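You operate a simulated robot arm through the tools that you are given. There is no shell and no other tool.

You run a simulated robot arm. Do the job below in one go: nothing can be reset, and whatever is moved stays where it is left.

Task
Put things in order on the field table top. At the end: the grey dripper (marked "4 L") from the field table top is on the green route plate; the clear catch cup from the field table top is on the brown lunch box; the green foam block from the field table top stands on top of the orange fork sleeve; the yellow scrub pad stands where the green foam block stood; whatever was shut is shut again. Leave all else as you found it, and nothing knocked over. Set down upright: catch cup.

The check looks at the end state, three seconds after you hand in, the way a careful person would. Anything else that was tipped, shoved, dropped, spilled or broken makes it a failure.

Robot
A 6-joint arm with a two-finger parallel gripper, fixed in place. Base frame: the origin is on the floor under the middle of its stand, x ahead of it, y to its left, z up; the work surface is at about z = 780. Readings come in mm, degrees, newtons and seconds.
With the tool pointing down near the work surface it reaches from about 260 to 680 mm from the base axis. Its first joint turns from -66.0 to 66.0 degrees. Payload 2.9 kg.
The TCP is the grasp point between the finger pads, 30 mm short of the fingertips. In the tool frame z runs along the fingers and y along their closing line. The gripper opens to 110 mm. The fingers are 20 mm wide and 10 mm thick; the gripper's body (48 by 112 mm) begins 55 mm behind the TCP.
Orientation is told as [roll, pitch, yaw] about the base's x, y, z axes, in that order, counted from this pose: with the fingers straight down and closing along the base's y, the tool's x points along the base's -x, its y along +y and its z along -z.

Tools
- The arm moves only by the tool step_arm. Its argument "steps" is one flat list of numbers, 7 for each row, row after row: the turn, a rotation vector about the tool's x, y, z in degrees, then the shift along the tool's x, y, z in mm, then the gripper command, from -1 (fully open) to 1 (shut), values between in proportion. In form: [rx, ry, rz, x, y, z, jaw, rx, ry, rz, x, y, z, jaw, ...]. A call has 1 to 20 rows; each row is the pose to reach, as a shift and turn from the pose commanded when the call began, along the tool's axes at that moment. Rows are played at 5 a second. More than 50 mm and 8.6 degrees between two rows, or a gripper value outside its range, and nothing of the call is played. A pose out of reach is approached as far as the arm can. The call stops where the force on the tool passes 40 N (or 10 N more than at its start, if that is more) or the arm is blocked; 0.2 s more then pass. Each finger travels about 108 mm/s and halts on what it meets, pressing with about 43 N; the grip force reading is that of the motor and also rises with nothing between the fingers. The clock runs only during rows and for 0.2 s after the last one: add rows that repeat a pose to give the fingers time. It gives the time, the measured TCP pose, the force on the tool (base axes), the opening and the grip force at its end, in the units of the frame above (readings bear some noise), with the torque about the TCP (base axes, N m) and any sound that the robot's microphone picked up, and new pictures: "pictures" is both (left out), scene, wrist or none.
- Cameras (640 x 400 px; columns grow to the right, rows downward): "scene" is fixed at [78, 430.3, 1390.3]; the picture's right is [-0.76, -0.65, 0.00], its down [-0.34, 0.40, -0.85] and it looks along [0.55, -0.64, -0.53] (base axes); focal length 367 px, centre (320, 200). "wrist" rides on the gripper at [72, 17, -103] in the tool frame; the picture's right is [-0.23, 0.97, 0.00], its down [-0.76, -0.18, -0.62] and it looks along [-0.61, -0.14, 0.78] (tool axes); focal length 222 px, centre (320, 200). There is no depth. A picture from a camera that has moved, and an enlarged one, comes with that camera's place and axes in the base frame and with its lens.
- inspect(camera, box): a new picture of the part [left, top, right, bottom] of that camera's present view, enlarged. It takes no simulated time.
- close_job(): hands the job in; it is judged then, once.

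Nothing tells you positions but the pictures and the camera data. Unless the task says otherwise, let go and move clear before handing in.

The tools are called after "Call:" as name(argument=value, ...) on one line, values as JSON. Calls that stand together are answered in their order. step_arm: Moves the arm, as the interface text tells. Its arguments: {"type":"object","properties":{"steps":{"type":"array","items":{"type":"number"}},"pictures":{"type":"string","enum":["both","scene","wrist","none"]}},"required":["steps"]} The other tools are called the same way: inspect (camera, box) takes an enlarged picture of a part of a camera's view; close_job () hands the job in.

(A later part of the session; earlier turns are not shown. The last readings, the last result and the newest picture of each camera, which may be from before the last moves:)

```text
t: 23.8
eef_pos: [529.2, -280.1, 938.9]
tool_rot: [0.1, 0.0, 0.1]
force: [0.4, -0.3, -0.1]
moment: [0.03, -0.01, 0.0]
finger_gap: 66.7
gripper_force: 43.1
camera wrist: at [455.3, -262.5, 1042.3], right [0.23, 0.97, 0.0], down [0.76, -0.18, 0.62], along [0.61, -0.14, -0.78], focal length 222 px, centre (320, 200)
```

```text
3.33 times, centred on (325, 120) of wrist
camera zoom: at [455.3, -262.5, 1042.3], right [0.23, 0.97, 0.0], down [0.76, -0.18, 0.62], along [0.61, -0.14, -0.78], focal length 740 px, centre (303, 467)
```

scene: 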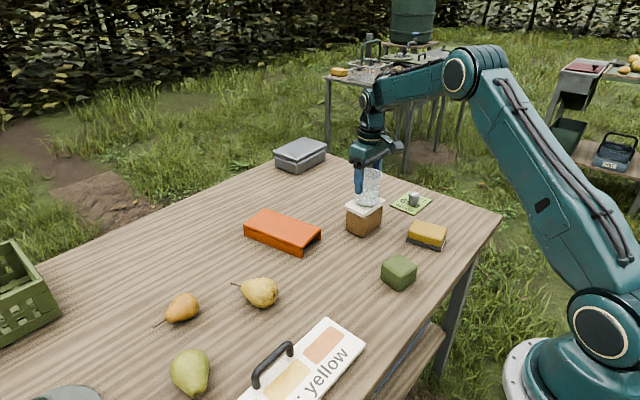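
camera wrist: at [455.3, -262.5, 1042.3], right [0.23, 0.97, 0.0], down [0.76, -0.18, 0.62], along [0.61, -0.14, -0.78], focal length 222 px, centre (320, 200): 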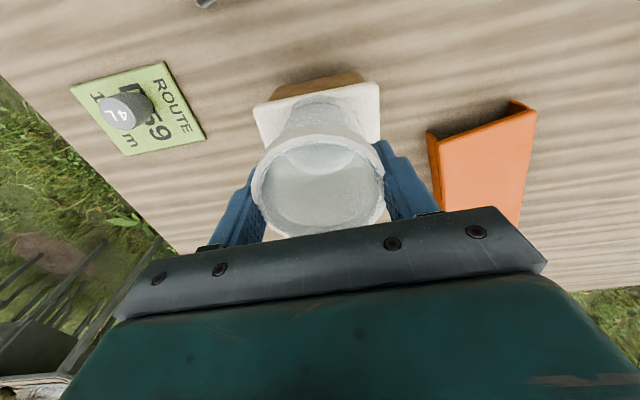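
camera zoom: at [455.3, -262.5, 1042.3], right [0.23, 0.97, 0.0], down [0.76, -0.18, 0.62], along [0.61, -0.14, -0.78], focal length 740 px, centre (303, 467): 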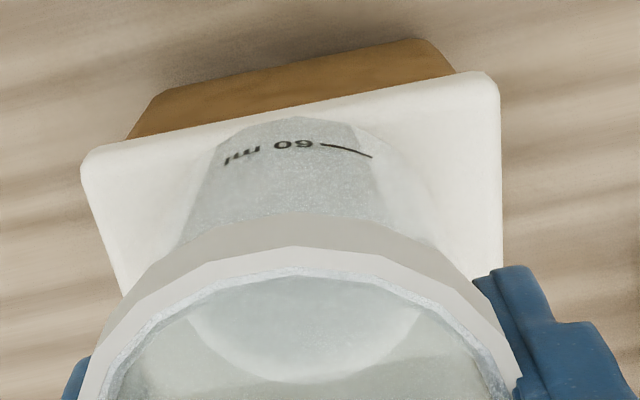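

Several estimates put the cup about 2 mm short in x and 3 mm low in y of the lid centre. I'll correct by that and ease down.

Call:
step_arm(steps=[0, 0, 0, -2, 3, 2, 1, 0, 0, 0, -2, 3, 4, 1, 0, 0, 0, -2, 3, 5, 1, 0, 0, 0, -2, 3, 6, 1, 0, 0, 0, -2, 3, 6, 1], pictures="none")

Call:
inspect(camera="scene", box=[332, 165, 396, 221])

```text
t: 25.0
eef_pos: [528.8, -276.9, 933.1]
tool_rot: [0.0, 0.0, 0.0]
force: [-0.2, 0.5, 2.3]
moment: [0.07, -0.06, -0.01]
finger_gap: 66.9
gripper_force: 43.1
```

```text
7.14 times, centred on (364, 193) of scene
camera zoom: at [78.0, 430.3, 1390.3], right [-0.76, -0.65, 0.0], down [-0.34, 0.4, -0.85], along [0.55, -0.64, -0.53], focal length 2620 px, centre (6, 250)
```

zoom: 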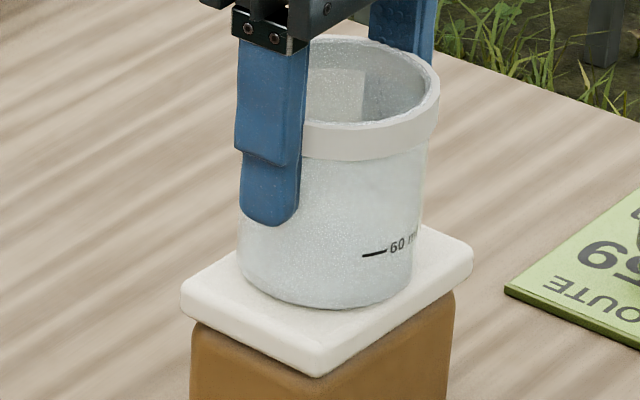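

It's well centred on the lid and just starting to touch at 2.3 N. One more millimetre to confirm.

Call:
step_arm(steps=[0, 0, 0, 0, 0, 0.7, 1, 0, 0, 0, 0, 0, 0.7, 1], pictures="none")

```text
t: 25.6
eef_pos: [532.0, -277.2, 932.4]
tool_rot: [-0.1, 0.0, 0.0]
force: [-0.3, 0.5, 6.7]
moment: [0.15, 0.0, 0.02]
finger_gap: 66.3
gripper_force: 43.0
```

Firm contact. Opening the jaws and rising straight up.

Call:
step_arm(steps=[0, 0, 0, 0, 0, -0.5, -0.3, 0, 0, 0, 0, 0, -0.5, -0.7, 0, 0, 0, 0, 0, -0.5, -1, 0, 0, 0, 0, 0, -0.5, -1, 0, 0, 0, 0, 0, -15, -1, 0, 0, 0, 0, 0, -45, -1, 0, 0, 0, 0, 0, -80, -1, 0, 0, 0, 0, 0, -110, -1, 0, 0, 0, 0, 0, -110, -1], pictures="both")

Call:
inspect(camera="scene", box=[324, 150, 436, 250])

```text
t: 27.6
eef_pos: [530.3, -277.2, 1042.8]
tool_rot: [0.0, 0.1, 0.0]
force: [-0.5, -0.1, -0.4]
moment: [0.02, 0.02, -0.02]
finger_gap: 110.0
gripper_force: 0.1
camera wrist: at [457.5, -259.0, 1145.9], right [0.23, 0.97, 0.0], down [0.76, -0.18, 0.62], along [0.61, -0.14, -0.78], focal length 222 px, centre (320, 200)
```

scene: 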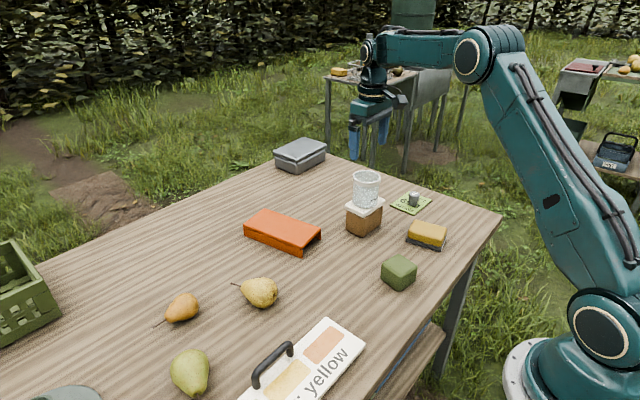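
wrist: 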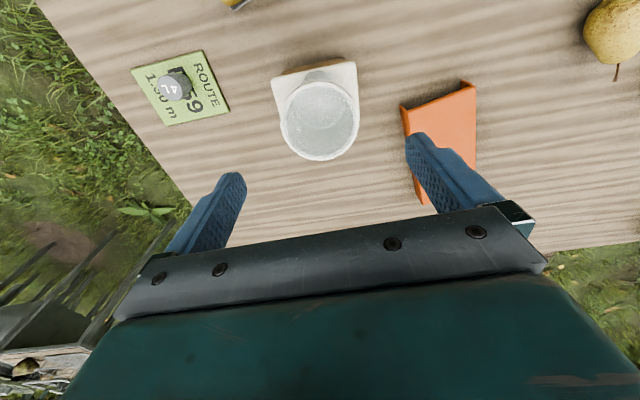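

```text
4.00 times, centred on (380, 200) of scene
camera zoom: at [78.0, 430.3, 1390.3], right [-0.76, -0.65, 0.0], down [-0.34, 0.4, -0.85], along [0.55, -0.64, -0.53], focal length 1467 px, centre (80, 200)
```

zoom: 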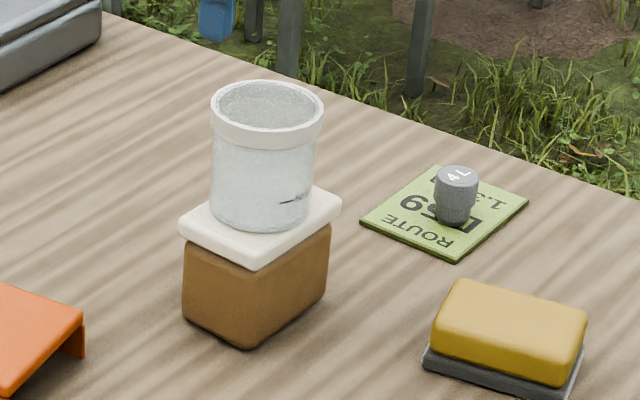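

The cup stands upright and centred on the lunch box. Next I'll go above the green foam block.

Call:
step_arm(steps=[0, 0, 0, 26, 17, 0, -1, 0, 0, 0, 52, 35, 0, -1, 0, 0, 0, 78, 53, 0, -1, 0, 0, 0, 104, 70, 15, -1, 0, 0, 0, 130, 88, 30, -1, 0, 0, 0, 156, 105, 45, -1, 0, 0, 0, 180, 122, 60, -1, 0, 0, 0, 180, 122, 60, -1], pictures="both")

Call:
inspect(camera="wrist", box=[220, 20, 420, 160])

Call:
inspect(camera="scene", box=[368, 245, 432, 300])

```text
t: 29.4
eef_pos: [350.1, -154.4, 981.7]
tool_rot: [0.0, 0.0, 0.0]
force: [-0.3, -0.1, 1.3]
moment: [0.02, 0.02, -0.02]
finger_gap: 109.9
gripper_force: 0.0
camera wrist: at [277.7, -136.4, 1085.8], right [0.23, 0.97, 0.0], down [0.76, -0.18, 0.62], along [0.61, -0.14, -0.78], focal length 222 px, centre (320, 200)
```

scene: 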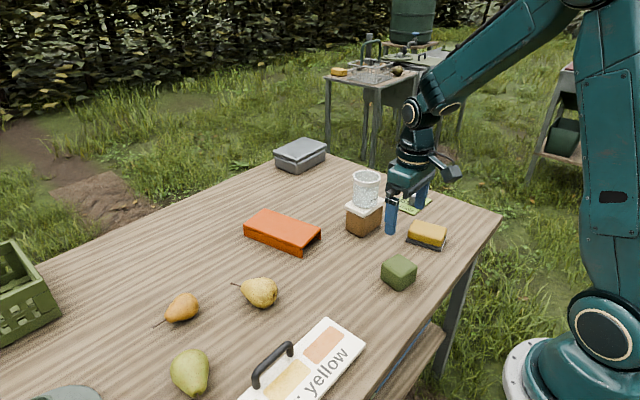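
wrist: 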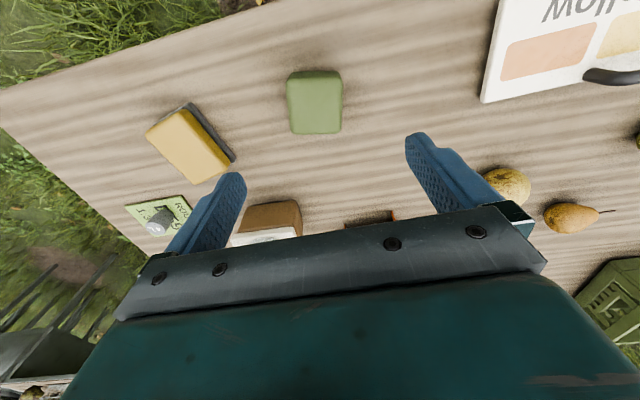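

```text
2.86 times, centred on (320, 90) of wrist
camera zoom: at [277.7, -136.4, 1085.8], right [0.23, 0.97, 0.0], down [0.76, -0.18, 0.62], along [0.61, -0.14, -0.78], focal length 635 px, centre (320, 514)
```

zoom: 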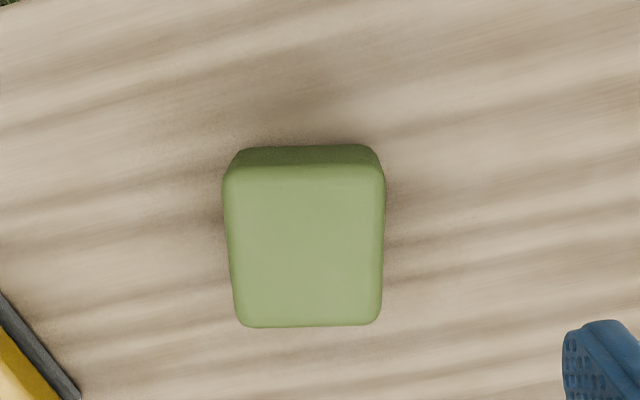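

```text
7.27 times, centred on (400, 272) of scene
camera zoom: at [78.0, 430.3, 1390.3], right [-0.76, -0.65, 0.0], down [-0.34, 0.4, -0.85], along [0.55, -0.64, -0.53], focal length 2667 px, centre (-262, -327)
```

zoom: 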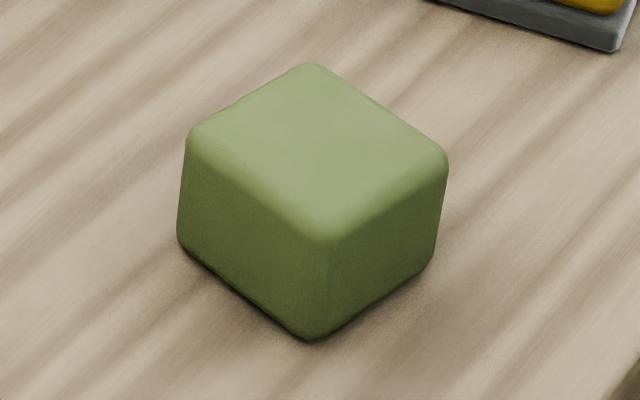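

The block measures about 55 × 59 × 47 mm. It's centred near (349.5, -159) and rotated about -13°. I'll turn the gripper to match and lower partway to check the alignment.

Call:
step_arm(steps=[0, 0, 6.6, 0, -2, 25, -1, 0, 0, 13.3, 0, -4.3, 55, -1, 0, 0, 13.3, 0, -4.3, 85, -1, 0, 0, 13.3, 0, -4.3, 110, -1, 0, 0, 13.3, 0, -4.3, 125, -1, 0, 0, 13.3, 0, -4.3, 125, -1], pictures="both")

Call:
inspect(camera="wrist", box=[220, 90, 430, 250])

Call:
inspect(camera="scene", box=[360, 220, 440, 300])

```text
t: 30.8
eef_pos: [349.8, -160.7, 856.5]
tool_rot: [0.0, -0.1, -13.3]
force: [0.2, -0.4, 0.0]
moment: [0.0, 0.01, 0.01]
finger_gap: 109.7
gripper_force: 0.1
camera wrist: at [283.6, -125.1, 960.1], right [0.45, 0.9, 0.0], down [0.7, -0.35, 0.62], along [0.56, -0.28, -0.78], focal length 222 px, centre (320, 200)
```

scene: 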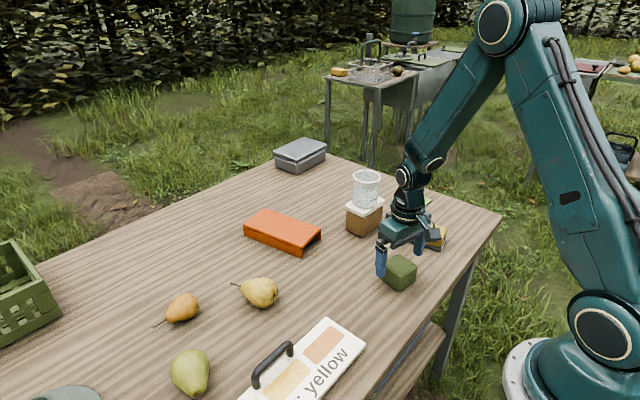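
wrist: 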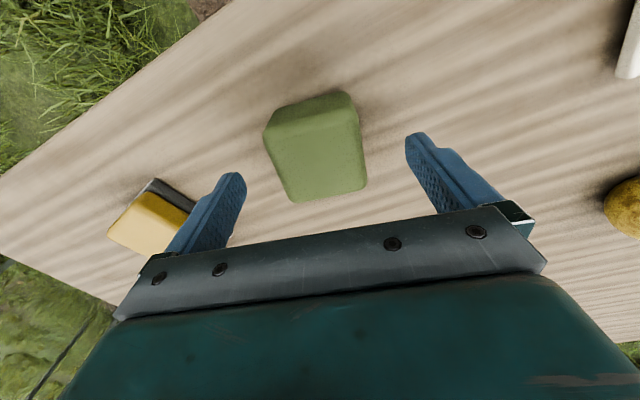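

```text
2.50 times, centred on (325, 170) of wrist
camera zoom: at [283.6, -125.1, 960.1], right [0.45, 0.9, 0.0], down [0.7, -0.35, 0.62], along [0.56, -0.28, -0.78], focal length 555 px, centre (308, 275)
```

zoom: 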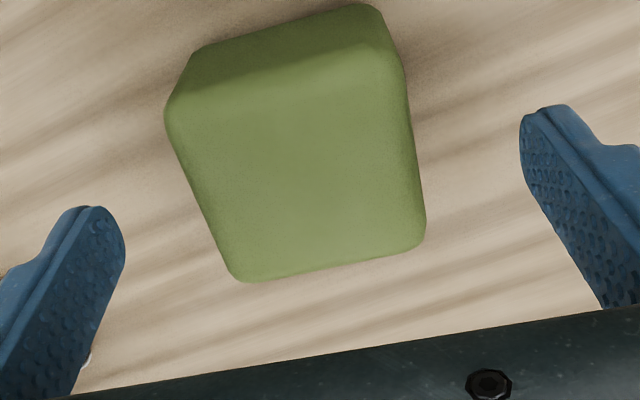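

```text
5.00 times, centred on (400, 260) of scene
camera zoom: at [78.0, 430.3, 1390.3], right [-0.76, -0.65, 0.0], down [-0.34, 0.4, -0.85], along [0.55, -0.64, -0.53], focal length 1834 px, centre (-80, -100)
```

zoom: 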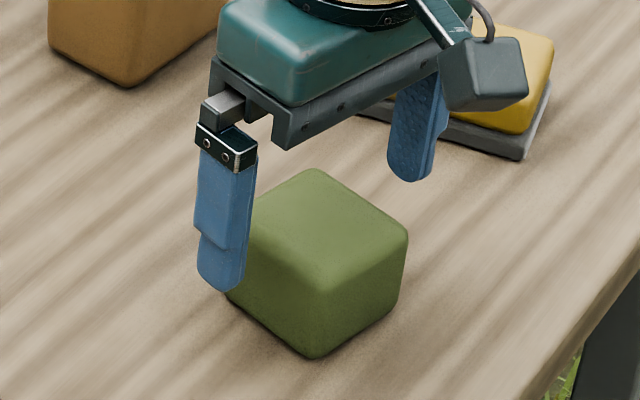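

The block is aligned with the fingers and centred within about 2 mm, with its top near z 828. Going down the last 41 mm and gripping.

Call:
step_arm(steps=[0, 0, 0, 0, 1.5, 15, -1, 0, 0, 0, 0, 1.5, 30, -1, 0, 0, 0, 0, 1.5, 41, -1, 0, 0, 0, 0, 1.5, 41, -1], pictures="both")

Call:
inspect(camera="scene", box=[360, 220, 440, 300])

```text
t: 31.8
eef_pos: [351.4, -158.7, 815.4]
tool_rot: [0.0, 0.0, -13.3]
force: [-1.6, 0.7, 0.0]
moment: [0.01, 0.0, 0.03]
finger_gap: 109.9
gripper_force: 0.0
camera wrist: at [284.4, -123.9, 919.3], right [0.45, 0.9, 0.0], down [0.7, -0.35, 0.62], along [0.56, -0.28, -0.78], focal length 222 px, centre (320, 200)
```

scene: 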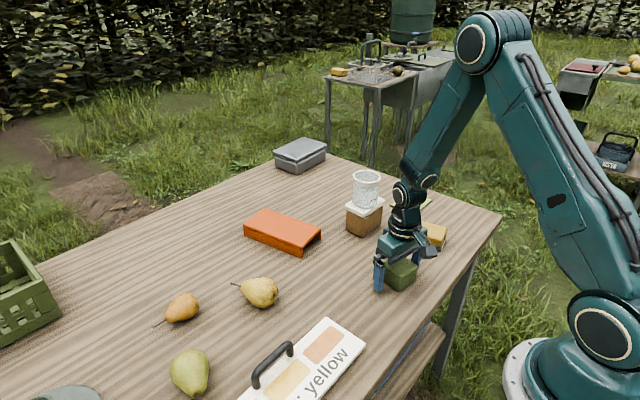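
wrist: 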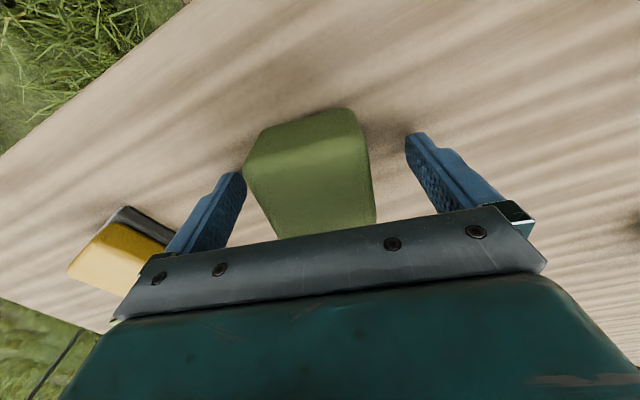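

```text
5.00 times, centred on (400, 260) of scene
camera zoom: at [78.0, 430.3, 1390.3], right [-0.76, -0.65, 0.0], down [-0.34, 0.4, -0.85], along [0.55, -0.64, -0.53], focal length 1834 px, centre (-80, -100)
```

zoom: 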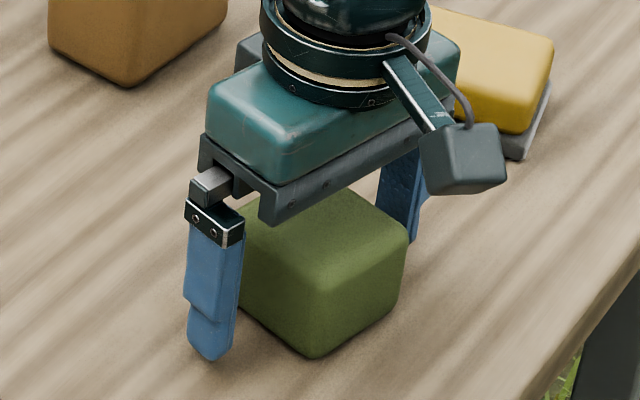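

The fingers straddle the block. Closing.

Call:
step_arm(steps=[0, 0, 0, 0, 0, 0, -0.3, 0, 0, 0, 0, 0, 0, 0, 0, 0, 0, 0, 0, 0, 1, 0, 0, 0, 0, 0, 0, 1, 0, 0, 0, 0, 0, -8, 1, 0, 0, 0, 0, 0, -30, 1, 0, 0, 0, 0, 0, -65, 1, 0, 0, 0, 0, 0, -100, 1, 0, 0, 0, 0, 0, -140, 1, 0, 0, 0, 0, 0, -140, 1], pictures="both")

Call:
inspect(camera="scene", box=[360, 170, 440, 250])

```text
t: 34.0
eef_pos: [352.4, -158.1, 955.9]
tool_rot: [0.0, 0.0, -13.3]
force: [0.3, 0.2, 0.4]
moment: [-0.02, -0.02, 0.04]
finger_gap: 60.8
gripper_force: 43.2
camera wrist: at [284.3, -123.7, 1060.2], right [0.45, 0.9, 0.0], down [0.7, -0.35, 0.62], along [0.56, -0.28, -0.78], focal length 222 px, centre (320, 200)
```

scene: 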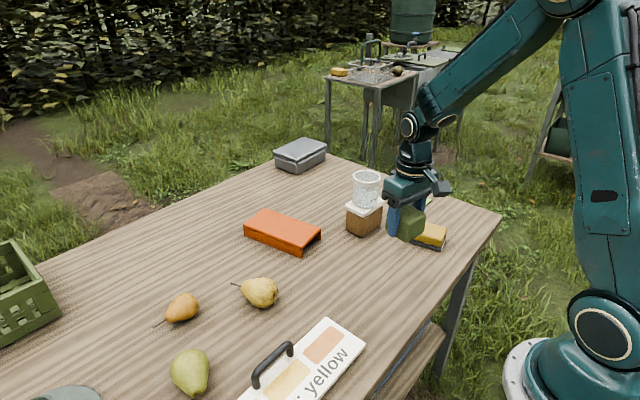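
wrist: 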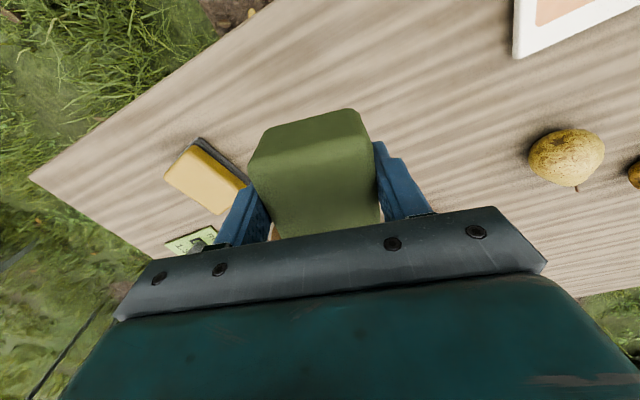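

```text
5.00 times, centred on (400, 210) of scene
camera zoom: at [78.0, 430.3, 1390.3], right [-0.76, -0.65, 0.0], down [-0.34, 0.4, -0.85], along [0.55, -0.64, -0.53], focal length 1834 px, centre (-80, 150)
```

zoom: 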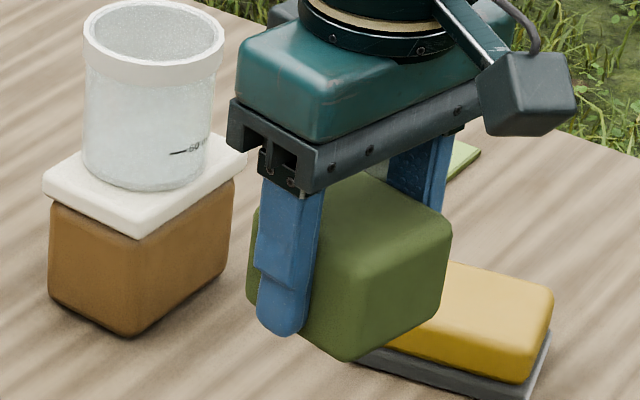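

The block is held at 61 mm. Moving it toward the near end of the orange sleeve, raised and turned to match the sleeve's axis.

Call:
step_arm(steps=[0, 0, -3.2, -27.5, 13.3, -14, 1, 0, 0, -6.4, -55, 26.6, -28, 1, 0, 0, -9.6, -82.4, 40, -44, 1, 0, 0, -12.8, -109.8, 53.3, -44, 1, 0, 0, -16, -137.3, 66.6, -44, 1, 0, 0, -19.2, -164.8, 80, -44, 1, 0, 0, -22.3, -192.2, 93.2, -44, 1, 0, 0, -22.3, -192.2, 93.2, -44, 1], pictures="both")

Call:
inspect(camera="scene", box=[230, 190, 342, 270])

```text
t: 35.8
eef_pos: [560.0, -111.2, 1000.1]
tool_rot: [0.0, 0.0, 9.1]
force: [-0.9, 0.4, -0.5]
moment: [-0.03, -0.04, -0.02]
finger_gap: 61.3
gripper_force: 42.9
camera wrist: at [485.8, -105.2, 1104.1], right [0.07, 1.0, 0.0], down [0.78, -0.06, 0.62], along [0.62, -0.04, -0.78], focal length 222 px, centre (320, 200)
```

scene: 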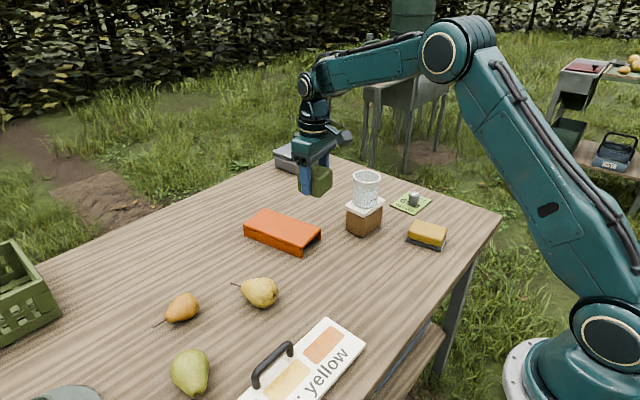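
wrist: 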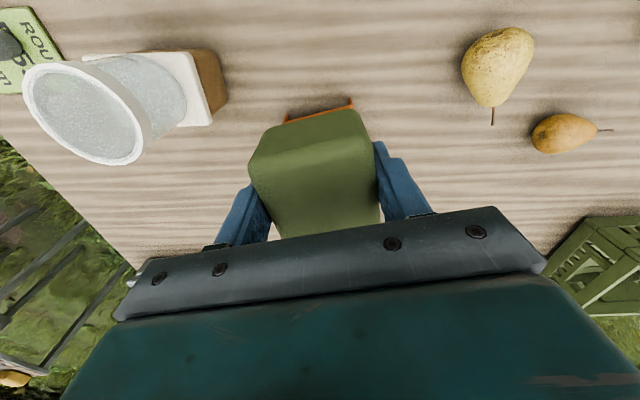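

```text
5.00 times, centred on (286, 230) of scene
camera zoom: at [78.1, 430.3, 1390.3], right [-0.76, -0.65, 0.0], down [-0.34, 0.4, -0.85], along [0.55, -0.64, -0.53], focal length 1834 px, centre (490, 50)
```

zoom: 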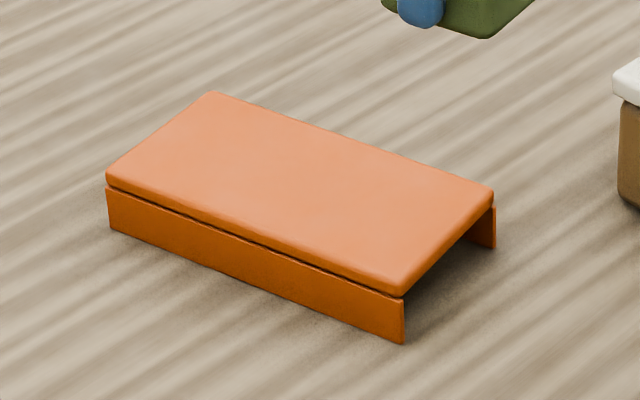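

The sleeve's near end is centred about (579, -121) and its axis runs at about 10°. The top surface is near z 812. Moving over (648, -110) and coming down to just above it.

Call:
step_arm(steps=[0, 0, -0.7, -29, -4, 0, 1, 0, 0, -1.4, -58, -8, 0, 1, 0, 0, -1.4, -87.2, -12.1, 0, 1, 0, 0, -1.4, -87.2, -12.1, 35, 1, 0, 0, -1.4, -87.2, -12.1, 70, 1, 0, 0, -1.4, -87.2, -12.1, 105, 1, 0, 0, -1.4, -87.2, -12.1, 128, 1, 0, 0, -1.4, -87.2, -12.1, 140, 1, 0, 0, -1.4, -87.2, -12.1, 140, 1], pictures="both")

Call:
inspect(camera="scene", box=[230, 170, 342, 260])

```text
t: 37.8
eef_pos: [647.1, -110.8, 860.0]
tool_rot: [0.0, 0.0, 10.4]
force: [0.0, 0.2, 0.2]
moment: [-0.04, 0.0, 0.01]
finger_gap: 61.0
gripper_force: 43.3
camera wrist: at [572.8, -105.2, 963.8], right [0.05, 1.0, 0.0], down [0.78, -0.04, 0.62], along [0.62, -0.03, -0.78], focal length 222 px, centre (320, 200)
```

scene: 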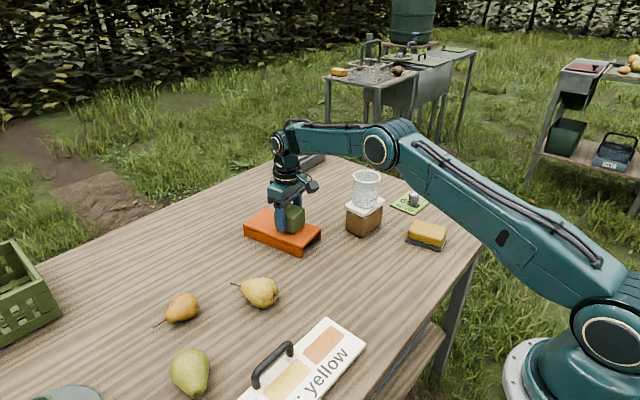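
wrist: 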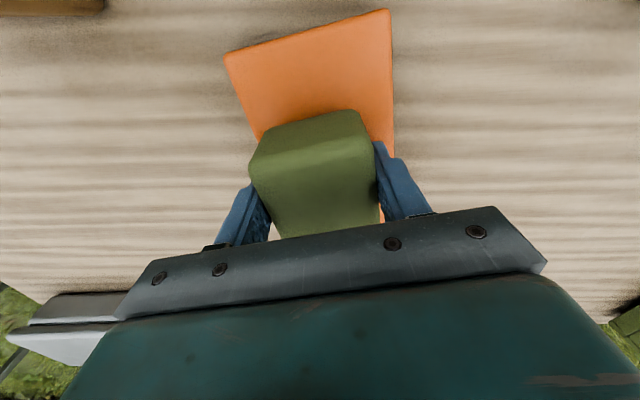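

```text
4.44 times, centred on (286, 215) of scene
camera zoom: at [78.0, 430.3, 1390.3], right [-0.76, -0.65, 0.0], down [-0.34, 0.4, -0.85], along [0.55, -0.64, -0.53], focal length 1630 px, centre (471, 133)
```

zoom: 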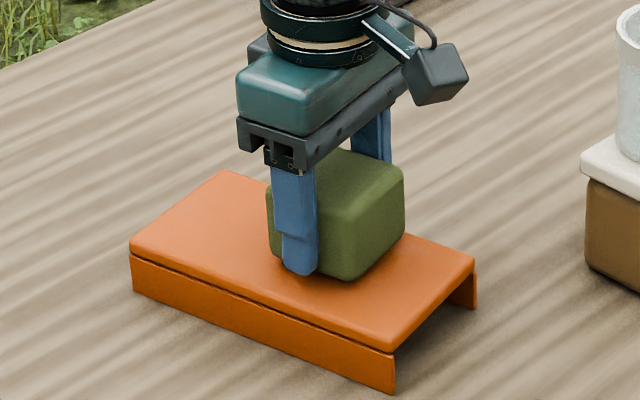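

The block is over the middle of the sleeve's width, about 10 mm above it. Lowering in small steps.

Call:
step_arm(steps=[0, 0, 0, 0, 0, 4, 1, 0, 0, 0, 0, 0, 7, 1, 0, 0, 0, 0, 0, 9, 1, 0, 0, 0, 0, 0, 9, 1], pictures="none")

Call:
inspect(camera="scene", box=[250, 190, 330, 250])

```text
t: 38.8
eef_pos: [647.9, -109.3, 855.5]
tool_rot: [-0.1, -0.2, 10.4]
force: [-13.6, 0.1, 35.1]
moment: [0.17, 0.87, 0.08]
finger_gap: 61.0
gripper_force: 42.4
```

```text
6.67 times, centred on (290, 220) of scene
camera zoom: at [77.0, 430.4, 1390.3], right [-0.76, -0.65, 0.0], down [-0.34, 0.4, -0.85], along [0.55, -0.64, -0.53], focal length 2445 px, centre (520, 67)
```

zoom: 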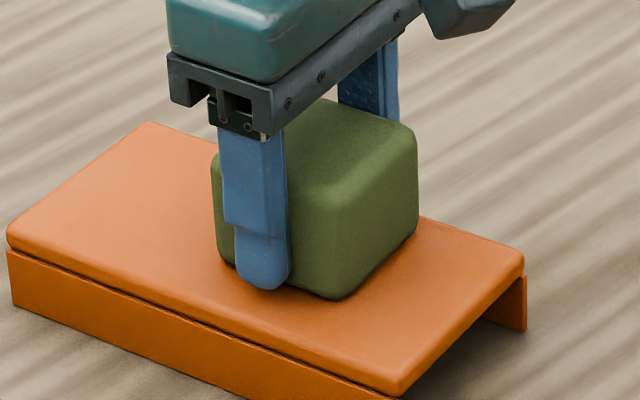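

Contact came earlier than expected, at 35 N, so the sleeve top is nearer z 820. Backing off a little to relieve the pressure before release.

Call:
step_arm(steps=[0, 0, 0, 0, 0, -1.5, 1, 0, 0, 0, 0, 0, -3, 1, 0, 0, 0, 0, 0, -3, 1], pictures="none")

```text
t: 39.6
eef_pos: [649.0, -109.5, 856.1]
tool_rot: [-0.2, -0.3, 10.4]
force: [2.9, -1.2, 17.5]
moment: [0.01, -0.07, 0.01]
finger_gap: 60.8
gripper_force: 43.4
```

Call:
step_arm(steps=[0, 0, 0, 0, 0, -1, 1, 0, 0, 0, 0, 0, -1.8, 1, 0, 0, 0, 0, 0, -1.8, 1], pictures="scene")

Call:
inspect(camera="scene", box=[230, 190, 342, 270])

```text
t: 40.4
eef_pos: [647.7, -108.8, 856.4]
tool_rot: [0.0, 0.0, 10.3]
force: [7.5, -1.5, 10.1]
moment: [-0.05, -0.53, -0.04]
finger_gap: 61.1
gripper_force: 42.9
```

scene: 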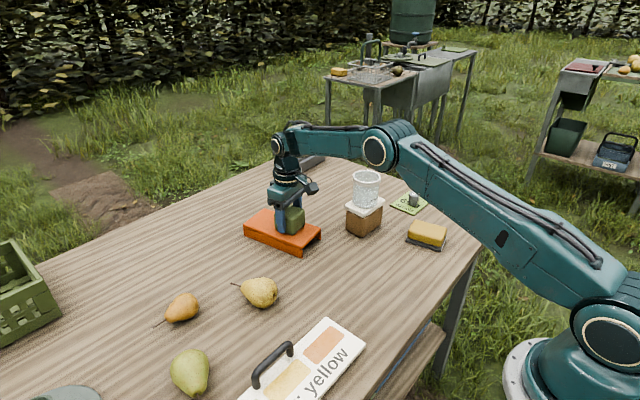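

```text
5.00 times, centred on (286, 230) of scene
camera zoom: at [78.0, 430.3, 1390.3], right [-0.76, -0.65, 0.0], down [-0.34, 0.4, -0.85], along [0.55, -0.64, -0.53], focal length 1834 px, centre (490, 50)
```

zoom: 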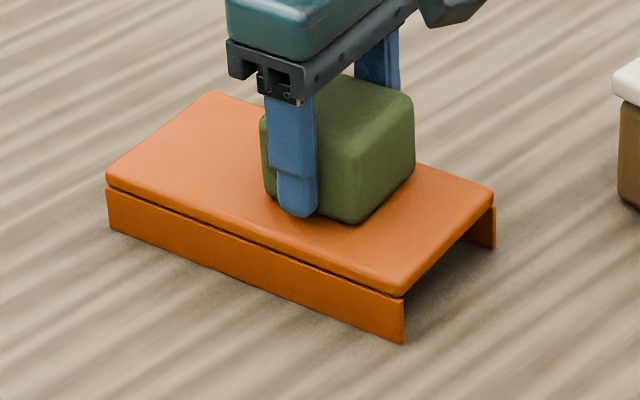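

The sleeve hasn't moved. I'll relieve the pressure a bit more, then open and rise.

Call:
step_arm(steps=[0, 0, 0, 0, 0, -0.8, 1, 0, 0, 0, 0, 0, -0.8, 1], pictures="none")

```text
t: 41.0
eef_pos: [646.2, -110.0, 855.7]
tool_rot: [0.1, 0.1, 10.4]
force: [2.0, 0.0, 4.6]
moment: [-0.03, -0.26, 0.04]
finger_gap: 61.1
gripper_force: 42.7
```

Call:
step_arm(steps=[0, 0, 0, 0, 0, 0, -0.2, 0, 0, 0, 0, 0, 0, -0.45, 0, 0, 0, 0, 0, 0, -0.6, 0, 0, 0, 0, 0, 0, -0.6, 0, 0, 0, 0, 0, -15, -0.6, 0, 0, 0, 0, 0, -45, -0.6, 0, 0, 0, 0, 0, -80, -0.6, 0, 0, 0, 0, 0, -120, -0.6, 0, 0, 0, 0, 0, -150, -0.6, 0, 0, 0, 0, 0, -150, -0.6], pictures="both")

Call:
inspect(camera="scene", box=[230, 190, 342, 270])

```text
t: 43.2
eef_pos: [648.6, -110.3, 1008.1]
tool_rot: [0.0, 0.0, 10.3]
force: [-0.4, 0.2, 0.8]
moment: [0.0, -0.02, 0.02]
finger_gap: 88.2
gripper_force: 0.0
camera wrist: at [572.7, -105.6, 1110.9], right [0.05, 1.0, 0.0], down [0.78, -0.04, 0.62], along [0.62, -0.03, -0.78], focal length 222 px, centre (320, 200)
```

scene: 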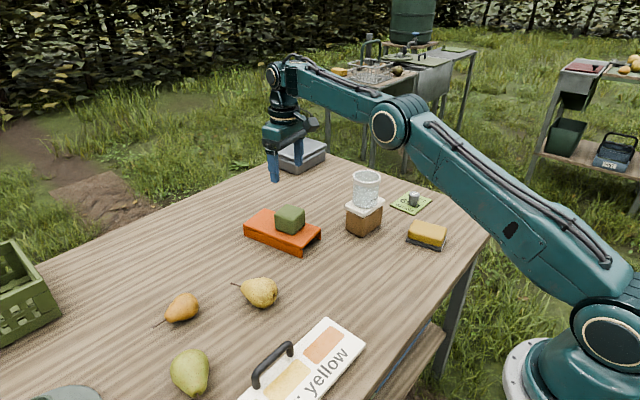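
wrist: 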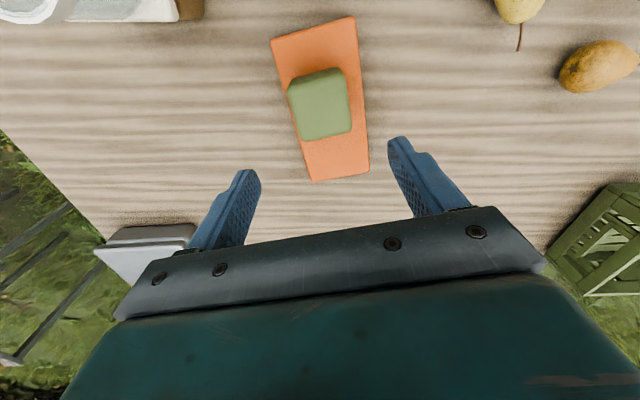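

```text
5.00 times, centred on (286, 230) of scene
camera zoom: at [78.0, 430.3, 1390.3], right [-0.76, -0.65, 0.0], down [-0.34, 0.4, -0.85], along [0.55, -0.64, -0.53], focal length 1834 px, centre (490, 50)
```

zoom: 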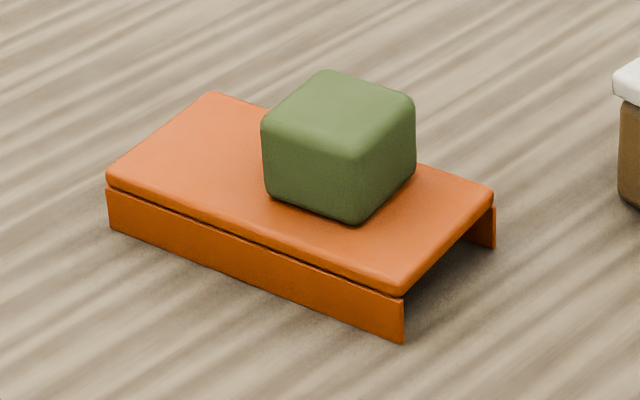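

The foam block stands squarely on the sleeve. Now to the yellow pad, going high to clear the cup.

Call:
step_arm(steps=[0, 0, 0, 14, -8, -30, -1, 0, 0, 0, 43, -23, -45, -1, 0, 0, 0, 72, -39, -45, -1, 0, 0, 0, 101, -55, -45, -1, 0, 0, 0, 130, -71, -45, -1, 0, 0, 0, 159, -86, -45, -1, 0, 0, 0, 188, -102, -45, -1, 0, 0, -0.5, 217, -118, -45, -1, 0, 0, -1, 246, -134, -40, -1, 0, 0, -1.6, 275, -150, -20, -1, 0, 0, -1.6, 304, -165, 0, -1, 0, 0, -1.6, 318, -173, 20, -1, 0, 0, -1.6, 318, -173, 20, -1], pictures="both")

Call:
inspect(camera="wrist", box=[220, 20, 420, 160])

Call:
inspect(camera="scene", box=[400, 212, 456, 254])

```text
t: 46.0
eef_pos: [366.1, -336.5, 987.4]
tool_rot: [0.0, 0.0, 12.0]
force: [0.0, -0.5, 0.4]
moment: [-0.02, 0.01, -0.01]
finger_gap: 109.9
gripper_force: 0.1
camera wrist: at [291.4, -334.5, 1090.2], right [0.02, 1.0, 0.0], down [0.78, -0.01, 0.62], along [0.62, -0.01, -0.78], focal length 222 px, centre (320, 200)
```

scene: 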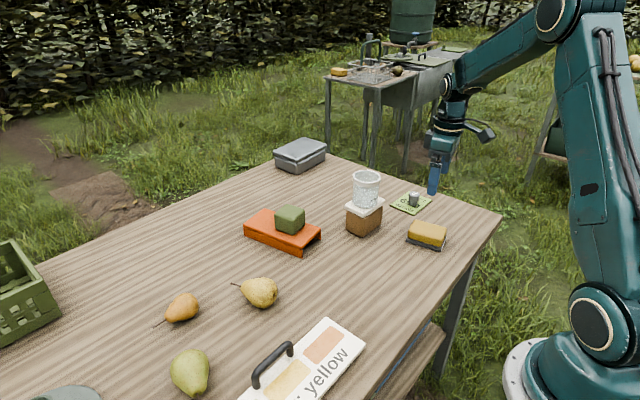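
wrist: 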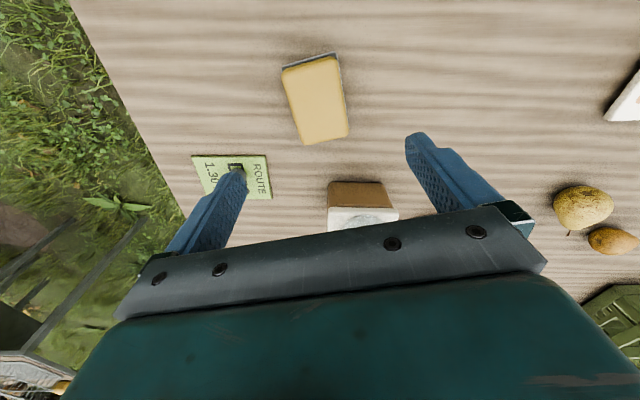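

```text
2.86 times, centred on (320, 90) of wrist
camera zoom: at [291.4, -334.5, 1090.2], right [0.02, 1.0, 0.0], down [0.78, -0.01, 0.62], along [0.62, -0.01, -0.78], focal length 635 px, centre (320, 514)
```

zoom: 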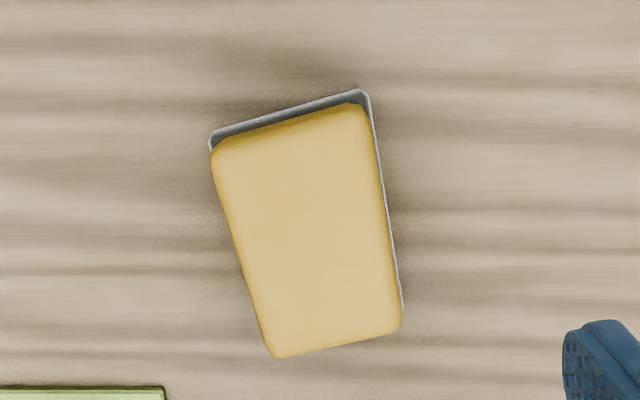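

```text
9.52 times, centred on (428, 233) of scene
camera zoom: at [78.0, 430.3, 1390.3], right [-0.76, -0.65, 0.0], down [-0.34, 0.4, -0.85], along [0.55, -0.64, -0.53], focal length 3493 px, centre (-709, -114)
```

zoom: 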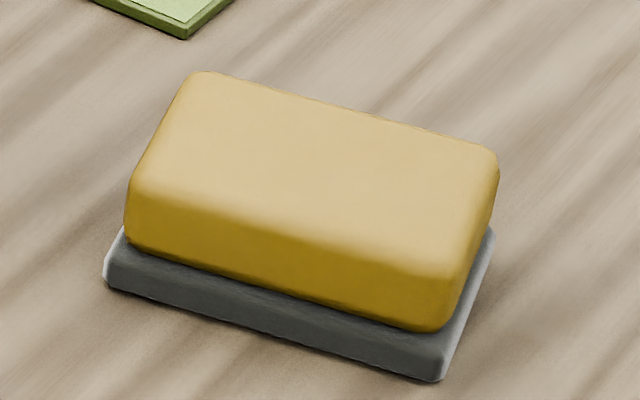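

The pad is about 60 × 87 mm at yaw 12°, centred near (368, -339). The yellow part spans roughly z 790–815 over a 10 mm grey layer. I'll lower so the fingertips stay just above the grey.

Call:
step_arm(steps=[0, 0, 0, -1.3, -2.8, 35, -1, 0, 0, 0, -1.3, -2.8, 70, -1, 0, 0, 0, -1.3, -2.8, 105, -1, 0, 0, 0, -1.3, -2.8, 135, -1, 0, 0, 0, -1.3, -2.8, 153, -1, 0, 0, 0, -1.3, -2.8, 160, -1, 0, 0, 0, -1.3, -2.8, 160, -1], pictures="both")

Call:
inspect(camera="wrist", box=[200, 90, 440, 250])

Call:
inspect(camera="scene", box=[390, 195, 470, 255])

```text
t: 47.6
eef_pos: [369.4, -339.8, 827.4]
tool_rot: [0.0, -0.1, 12.0]
force: [0.8, 0.6, -1.2]
moment: [-0.03, 0.04, 0.03]
finger_gap: 109.8
gripper_force: 0.0
camera wrist: at [293.2, -337.5, 929.9], right [0.02, 1.0, 0.0], down [0.78, -0.02, 0.62], along [0.62, -0.01, -0.78], focal length 222 px, centre (320, 200)
```

scene: 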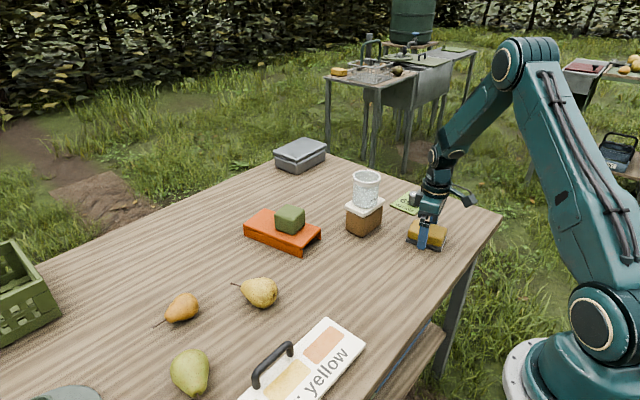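
wrist: 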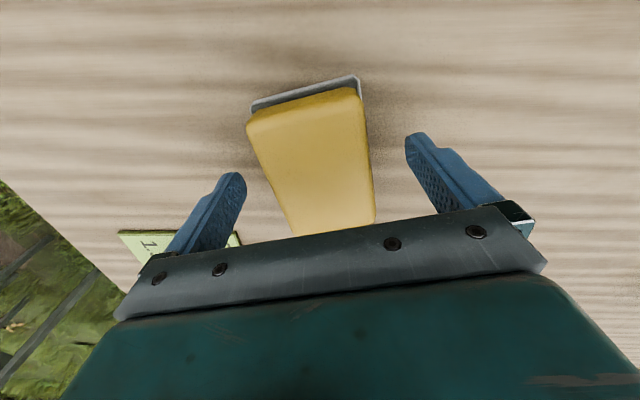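

```text
2.50 times, centred on (320, 170) of wrist
camera zoom: at [293.2, -337.5, 929.9], right [0.02, 1.0, 0.0], down [0.78, -0.02, 0.62], along [0.62, -0.01, -0.78], focal length 555 px, centre (320, 275)
```

zoom: 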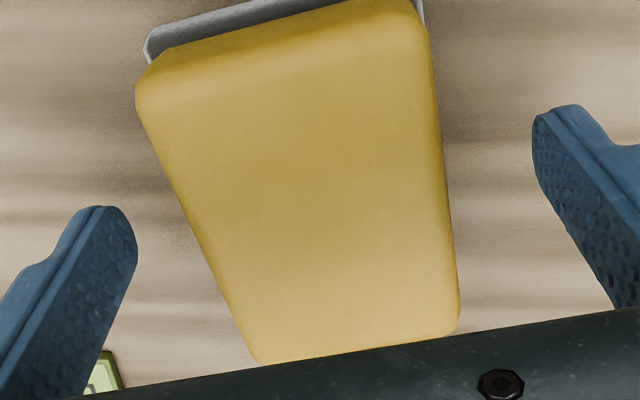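

```text
6.67 times, centred on (430, 225) of scene
camera zoom: at [78.0, 430.3, 1390.3], right [-0.76, -0.65, 0.0], down [-0.34, 0.4, -0.85], along [0.55, -0.64, -0.53], focal length 2445 px, centre (-413, 33)
```

zoom: 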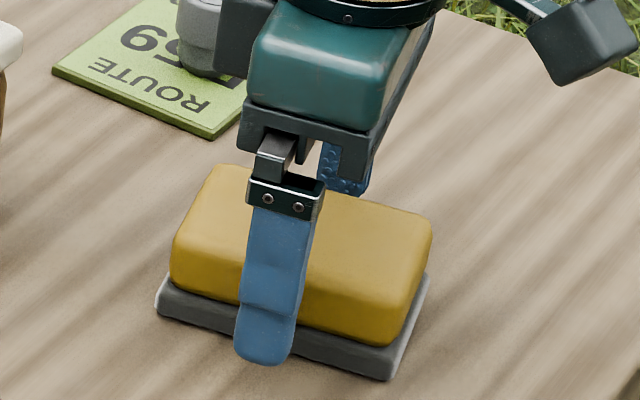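

The fingers are centred, and the tips are about 6 mm above the grey layer's top. Lowering 2 mm, closing on the yellow, then lifting slightly to see whether the grey comes along.

Call:
step_arm(steps=[0, 0, 0, 0, 0, 2, -1, 0, 0, 0, 0, 0, 2, -0.4, 0, 0, 0, 0, 0, 2, -0.1, 0, 0, 0, 0, 0, 2, 1, 0, 0, 0, 0, 0, 2, 1, 0, 0, 0, 0, 0, 2, 1], pictures="scene")

Call:
inspect(camera="scene", box=[390, 195, 470, 255])

Call:
inspect(camera="wrist", box=[200, 90, 440, 250])

```text
t: 49.0
eef_pos: [368.2, -339.3, 824.3]
tool_rot: [0.1, 0.0, 12.1]
force: [-0.1, 0.5, 0.4]
moment: [0.0, -0.04, -0.01]
finger_gap: 62.6
gripper_force: 43.0
```

scene: 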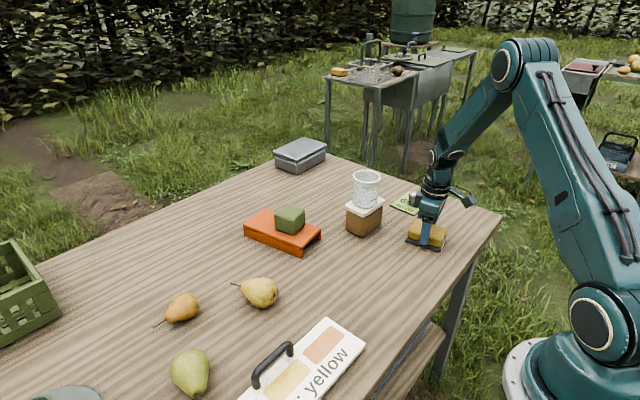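

```text
6.67 times, centred on (430, 225) of scene
camera zoom: at [78.0, 430.3, 1390.3], right [-0.76, -0.65, 0.0], down [-0.34, 0.4, -0.85], along [0.55, -0.64, -0.53], focal length 2445 px, centre (-413, 33)
```

zoom: 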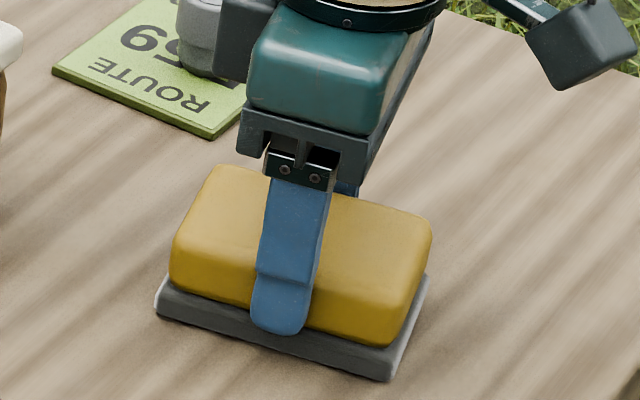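

```text
2.50 times, centred on (320, 170) of wrist
camera zoom: at [293.1, -337.4, 928.1], right [0.02, 1.0, 0.0], down [0.78, -0.02, 0.62], along [0.62, -0.01, -0.78], focal length 555 px, centre (320, 275)
```

zoom: 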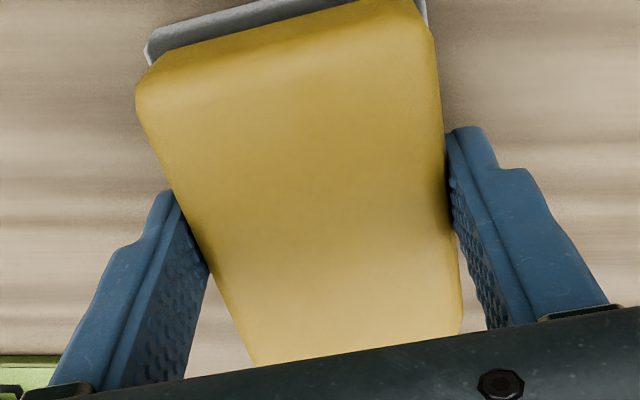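

Call:
step_arm(steps=[0, 0, 0, 0, 0, -4, 1, 0, 0, 0, 0, 0, -10, 1, 0, 0, 0, 0, 0, -25, 1, 0, 0, 0, 0, 0, -40, 1, 0, 0, 0, 0, 0, -40, 1], pictures="both")

Call:
inspect(camera="scene", box=[390, 185, 470, 255])

```text
t: 50.2
eef_pos: [368.4, -338.8, 865.0]
tool_rot: [0.0, 0.0, 12.1]
force: [-0.4, 0.5, -0.8]
moment: [0.04, 0.03, 0.0]
finger_gap: 63.0
gripper_force: 43.2
camera wrist: at [293.4, -336.7, 968.2], right [0.02, 1.0, 0.0], down [0.78, -0.02, 0.62], along [0.62, -0.01, -0.78], focal length 222 px, centre (320, 200)
```

scene: 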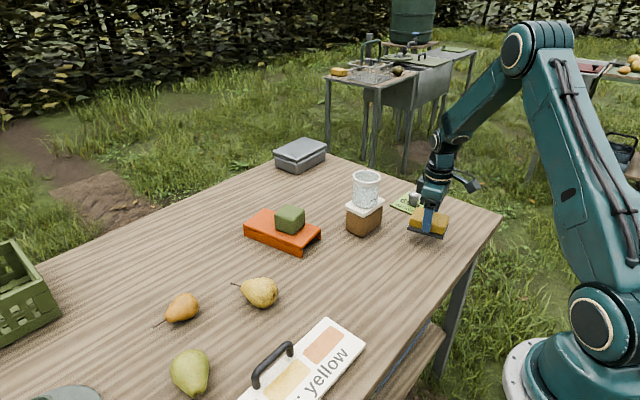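
wrist: 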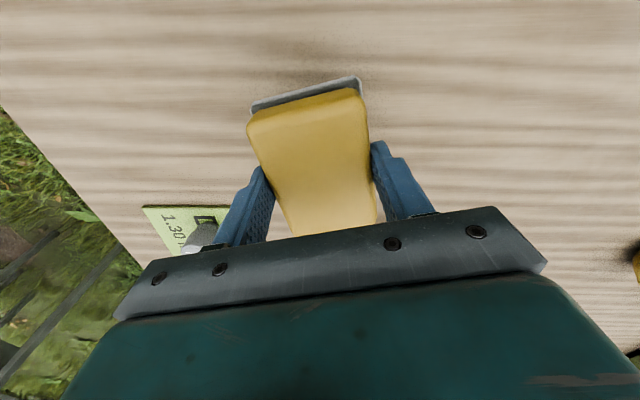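

```text
5.71 times, centred on (430, 220) of scene
camera zoom: at [78.0, 430.3, 1390.3], right [-0.76, -0.65, 0.0], down [-0.34, 0.4, -0.85], along [0.55, -0.64, -0.53], focal length 2096 px, centre (-309, 86)
```

zoom: 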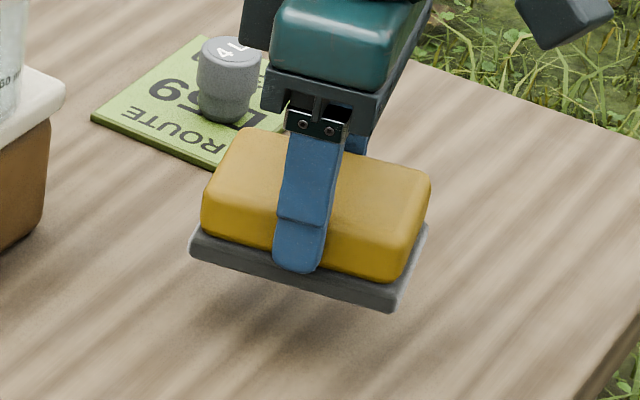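

The grey layer is part of the pad; it came along. Carrying it to where the block stood, (350, -159), and stopping just above the table.

Call:
step_arm(steps=[0, 0, 0, -2, 18, -15, 1, 0, 0, 0, -5.5, 50, -20, 1, 0, 0, 0, -9.3, 85, -20, 1, 0, 0, 0, -13, 120, -20, 1, 0, 0, 0, -17, 155, -20, 1, 0, 0, 0, -19.6, 180, -20, 1, 0, 0, 0, -19.6, 180, -20, 1, 0, 0, 0, -19.6, 180, 5, 1, 0, 0, 0, -19.6, 180, 25, 1, 0, 0, 0, -19.6, 180, 33, 1, 0, 0, 0, -19.6, 180, 33, 1], pictures="both")

Call:
inspect(camera="scene", box=[360, 230, 440, 300])

```text
t: 52.6
eef_pos: [350.5, -159.3, 832.1]
tool_rot: [0.0, 0.0, 12.0]
force: [-0.4, -0.2, -0.7]
moment: [0.01, 0.01, -0.03]
finger_gap: 62.9
gripper_force: 42.6
camera wrist: at [275.0, -157.0, 934.8], right [0.02, 1.0, 0.0], down [0.78, -0.02, 0.62], along [0.62, -0.01, -0.78], focal length 222 px, centre (320, 200)
```

scene: 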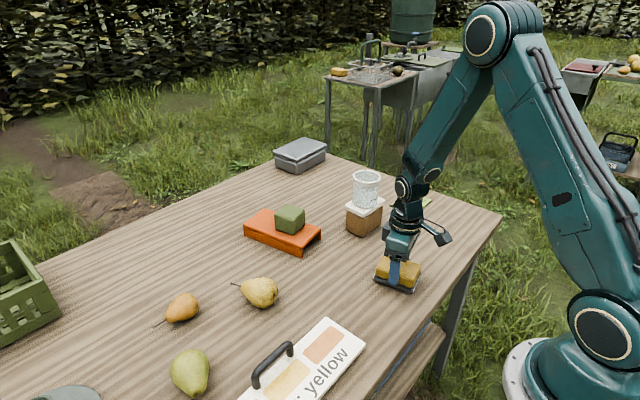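
wrist: 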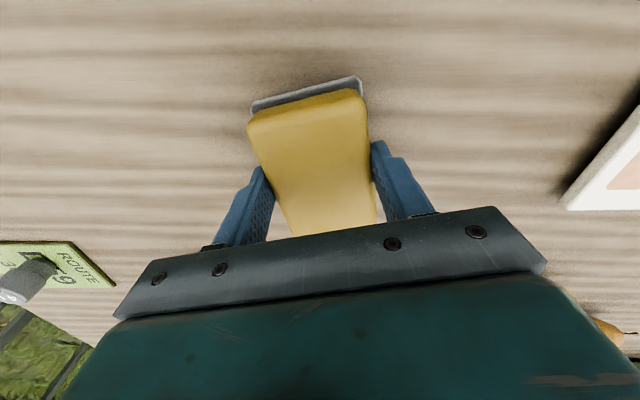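

```text
5.71 times, centred on (400, 265) of scene
camera zoom: at [78.0, 430.3, 1390.3], right [-0.76, -0.65, 0.0], down [-0.34, 0.4, -0.85], along [0.55, -0.64, -0.53], focal length 2096 px, centre (-137, -171)
```

zoom: 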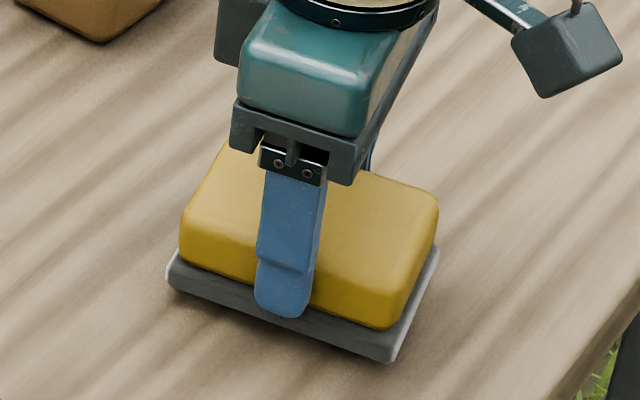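

About 7.5 mm above the table. Comparing views, the block's original centre was nearer (349.5, -161), so I'll shift 2 mm and ease down.

Call:
step_arm(steps=[0, 0, 0, 1.4, -1.75, 2, 1, 0, 0, 0, 1.4, -1.75, 4, 1, 0, 0, 0, 1.4, -1.75, 5.5, 1, 0, 0, 0, 1.4, -1.75, 5.5, 1], pictures="none")

```text
t: 53.6
eef_pos: [347.4, -161.4, 826.1]
tool_rot: [0.0, 0.0, 12.1]
force: [-0.1, 0.6, -0.2]
moment: [0.0, -0.01, 0.0]
finger_gap: 62.5
gripper_force: 43.3
```

Call:
step_arm(steps=[0, 0, 0, 0, 0, 1, 1, 0, 0, 0, 0, 0, 1, 1], pictures="none")

```text
t: 54.2
eef_pos: [349.0, -160.2, 824.3]
tool_rot: [0.1, 0.0, 11.9]
force: [-0.1, 0.8, 0.3]
moment: [0.01, -0.02, -0.03]
finger_gap: 62.9
gripper_force: 42.9
```

Call:
step_arm(steps=[0, 0, 0, 0, 0, 0.8, 1, 0, 0, 0, 0, 0, 0.8, 1], pictures="none")

```text
t: 54.8
eef_pos: [348.7, -161.5, 824.5]
tool_rot: [0.0, 0.1, 12.0]
force: [-1.3, 0.5, 5.1]
moment: [0.07, -0.01, 0.01]
finger_gap: 63.0
gripper_force: 43.0
```

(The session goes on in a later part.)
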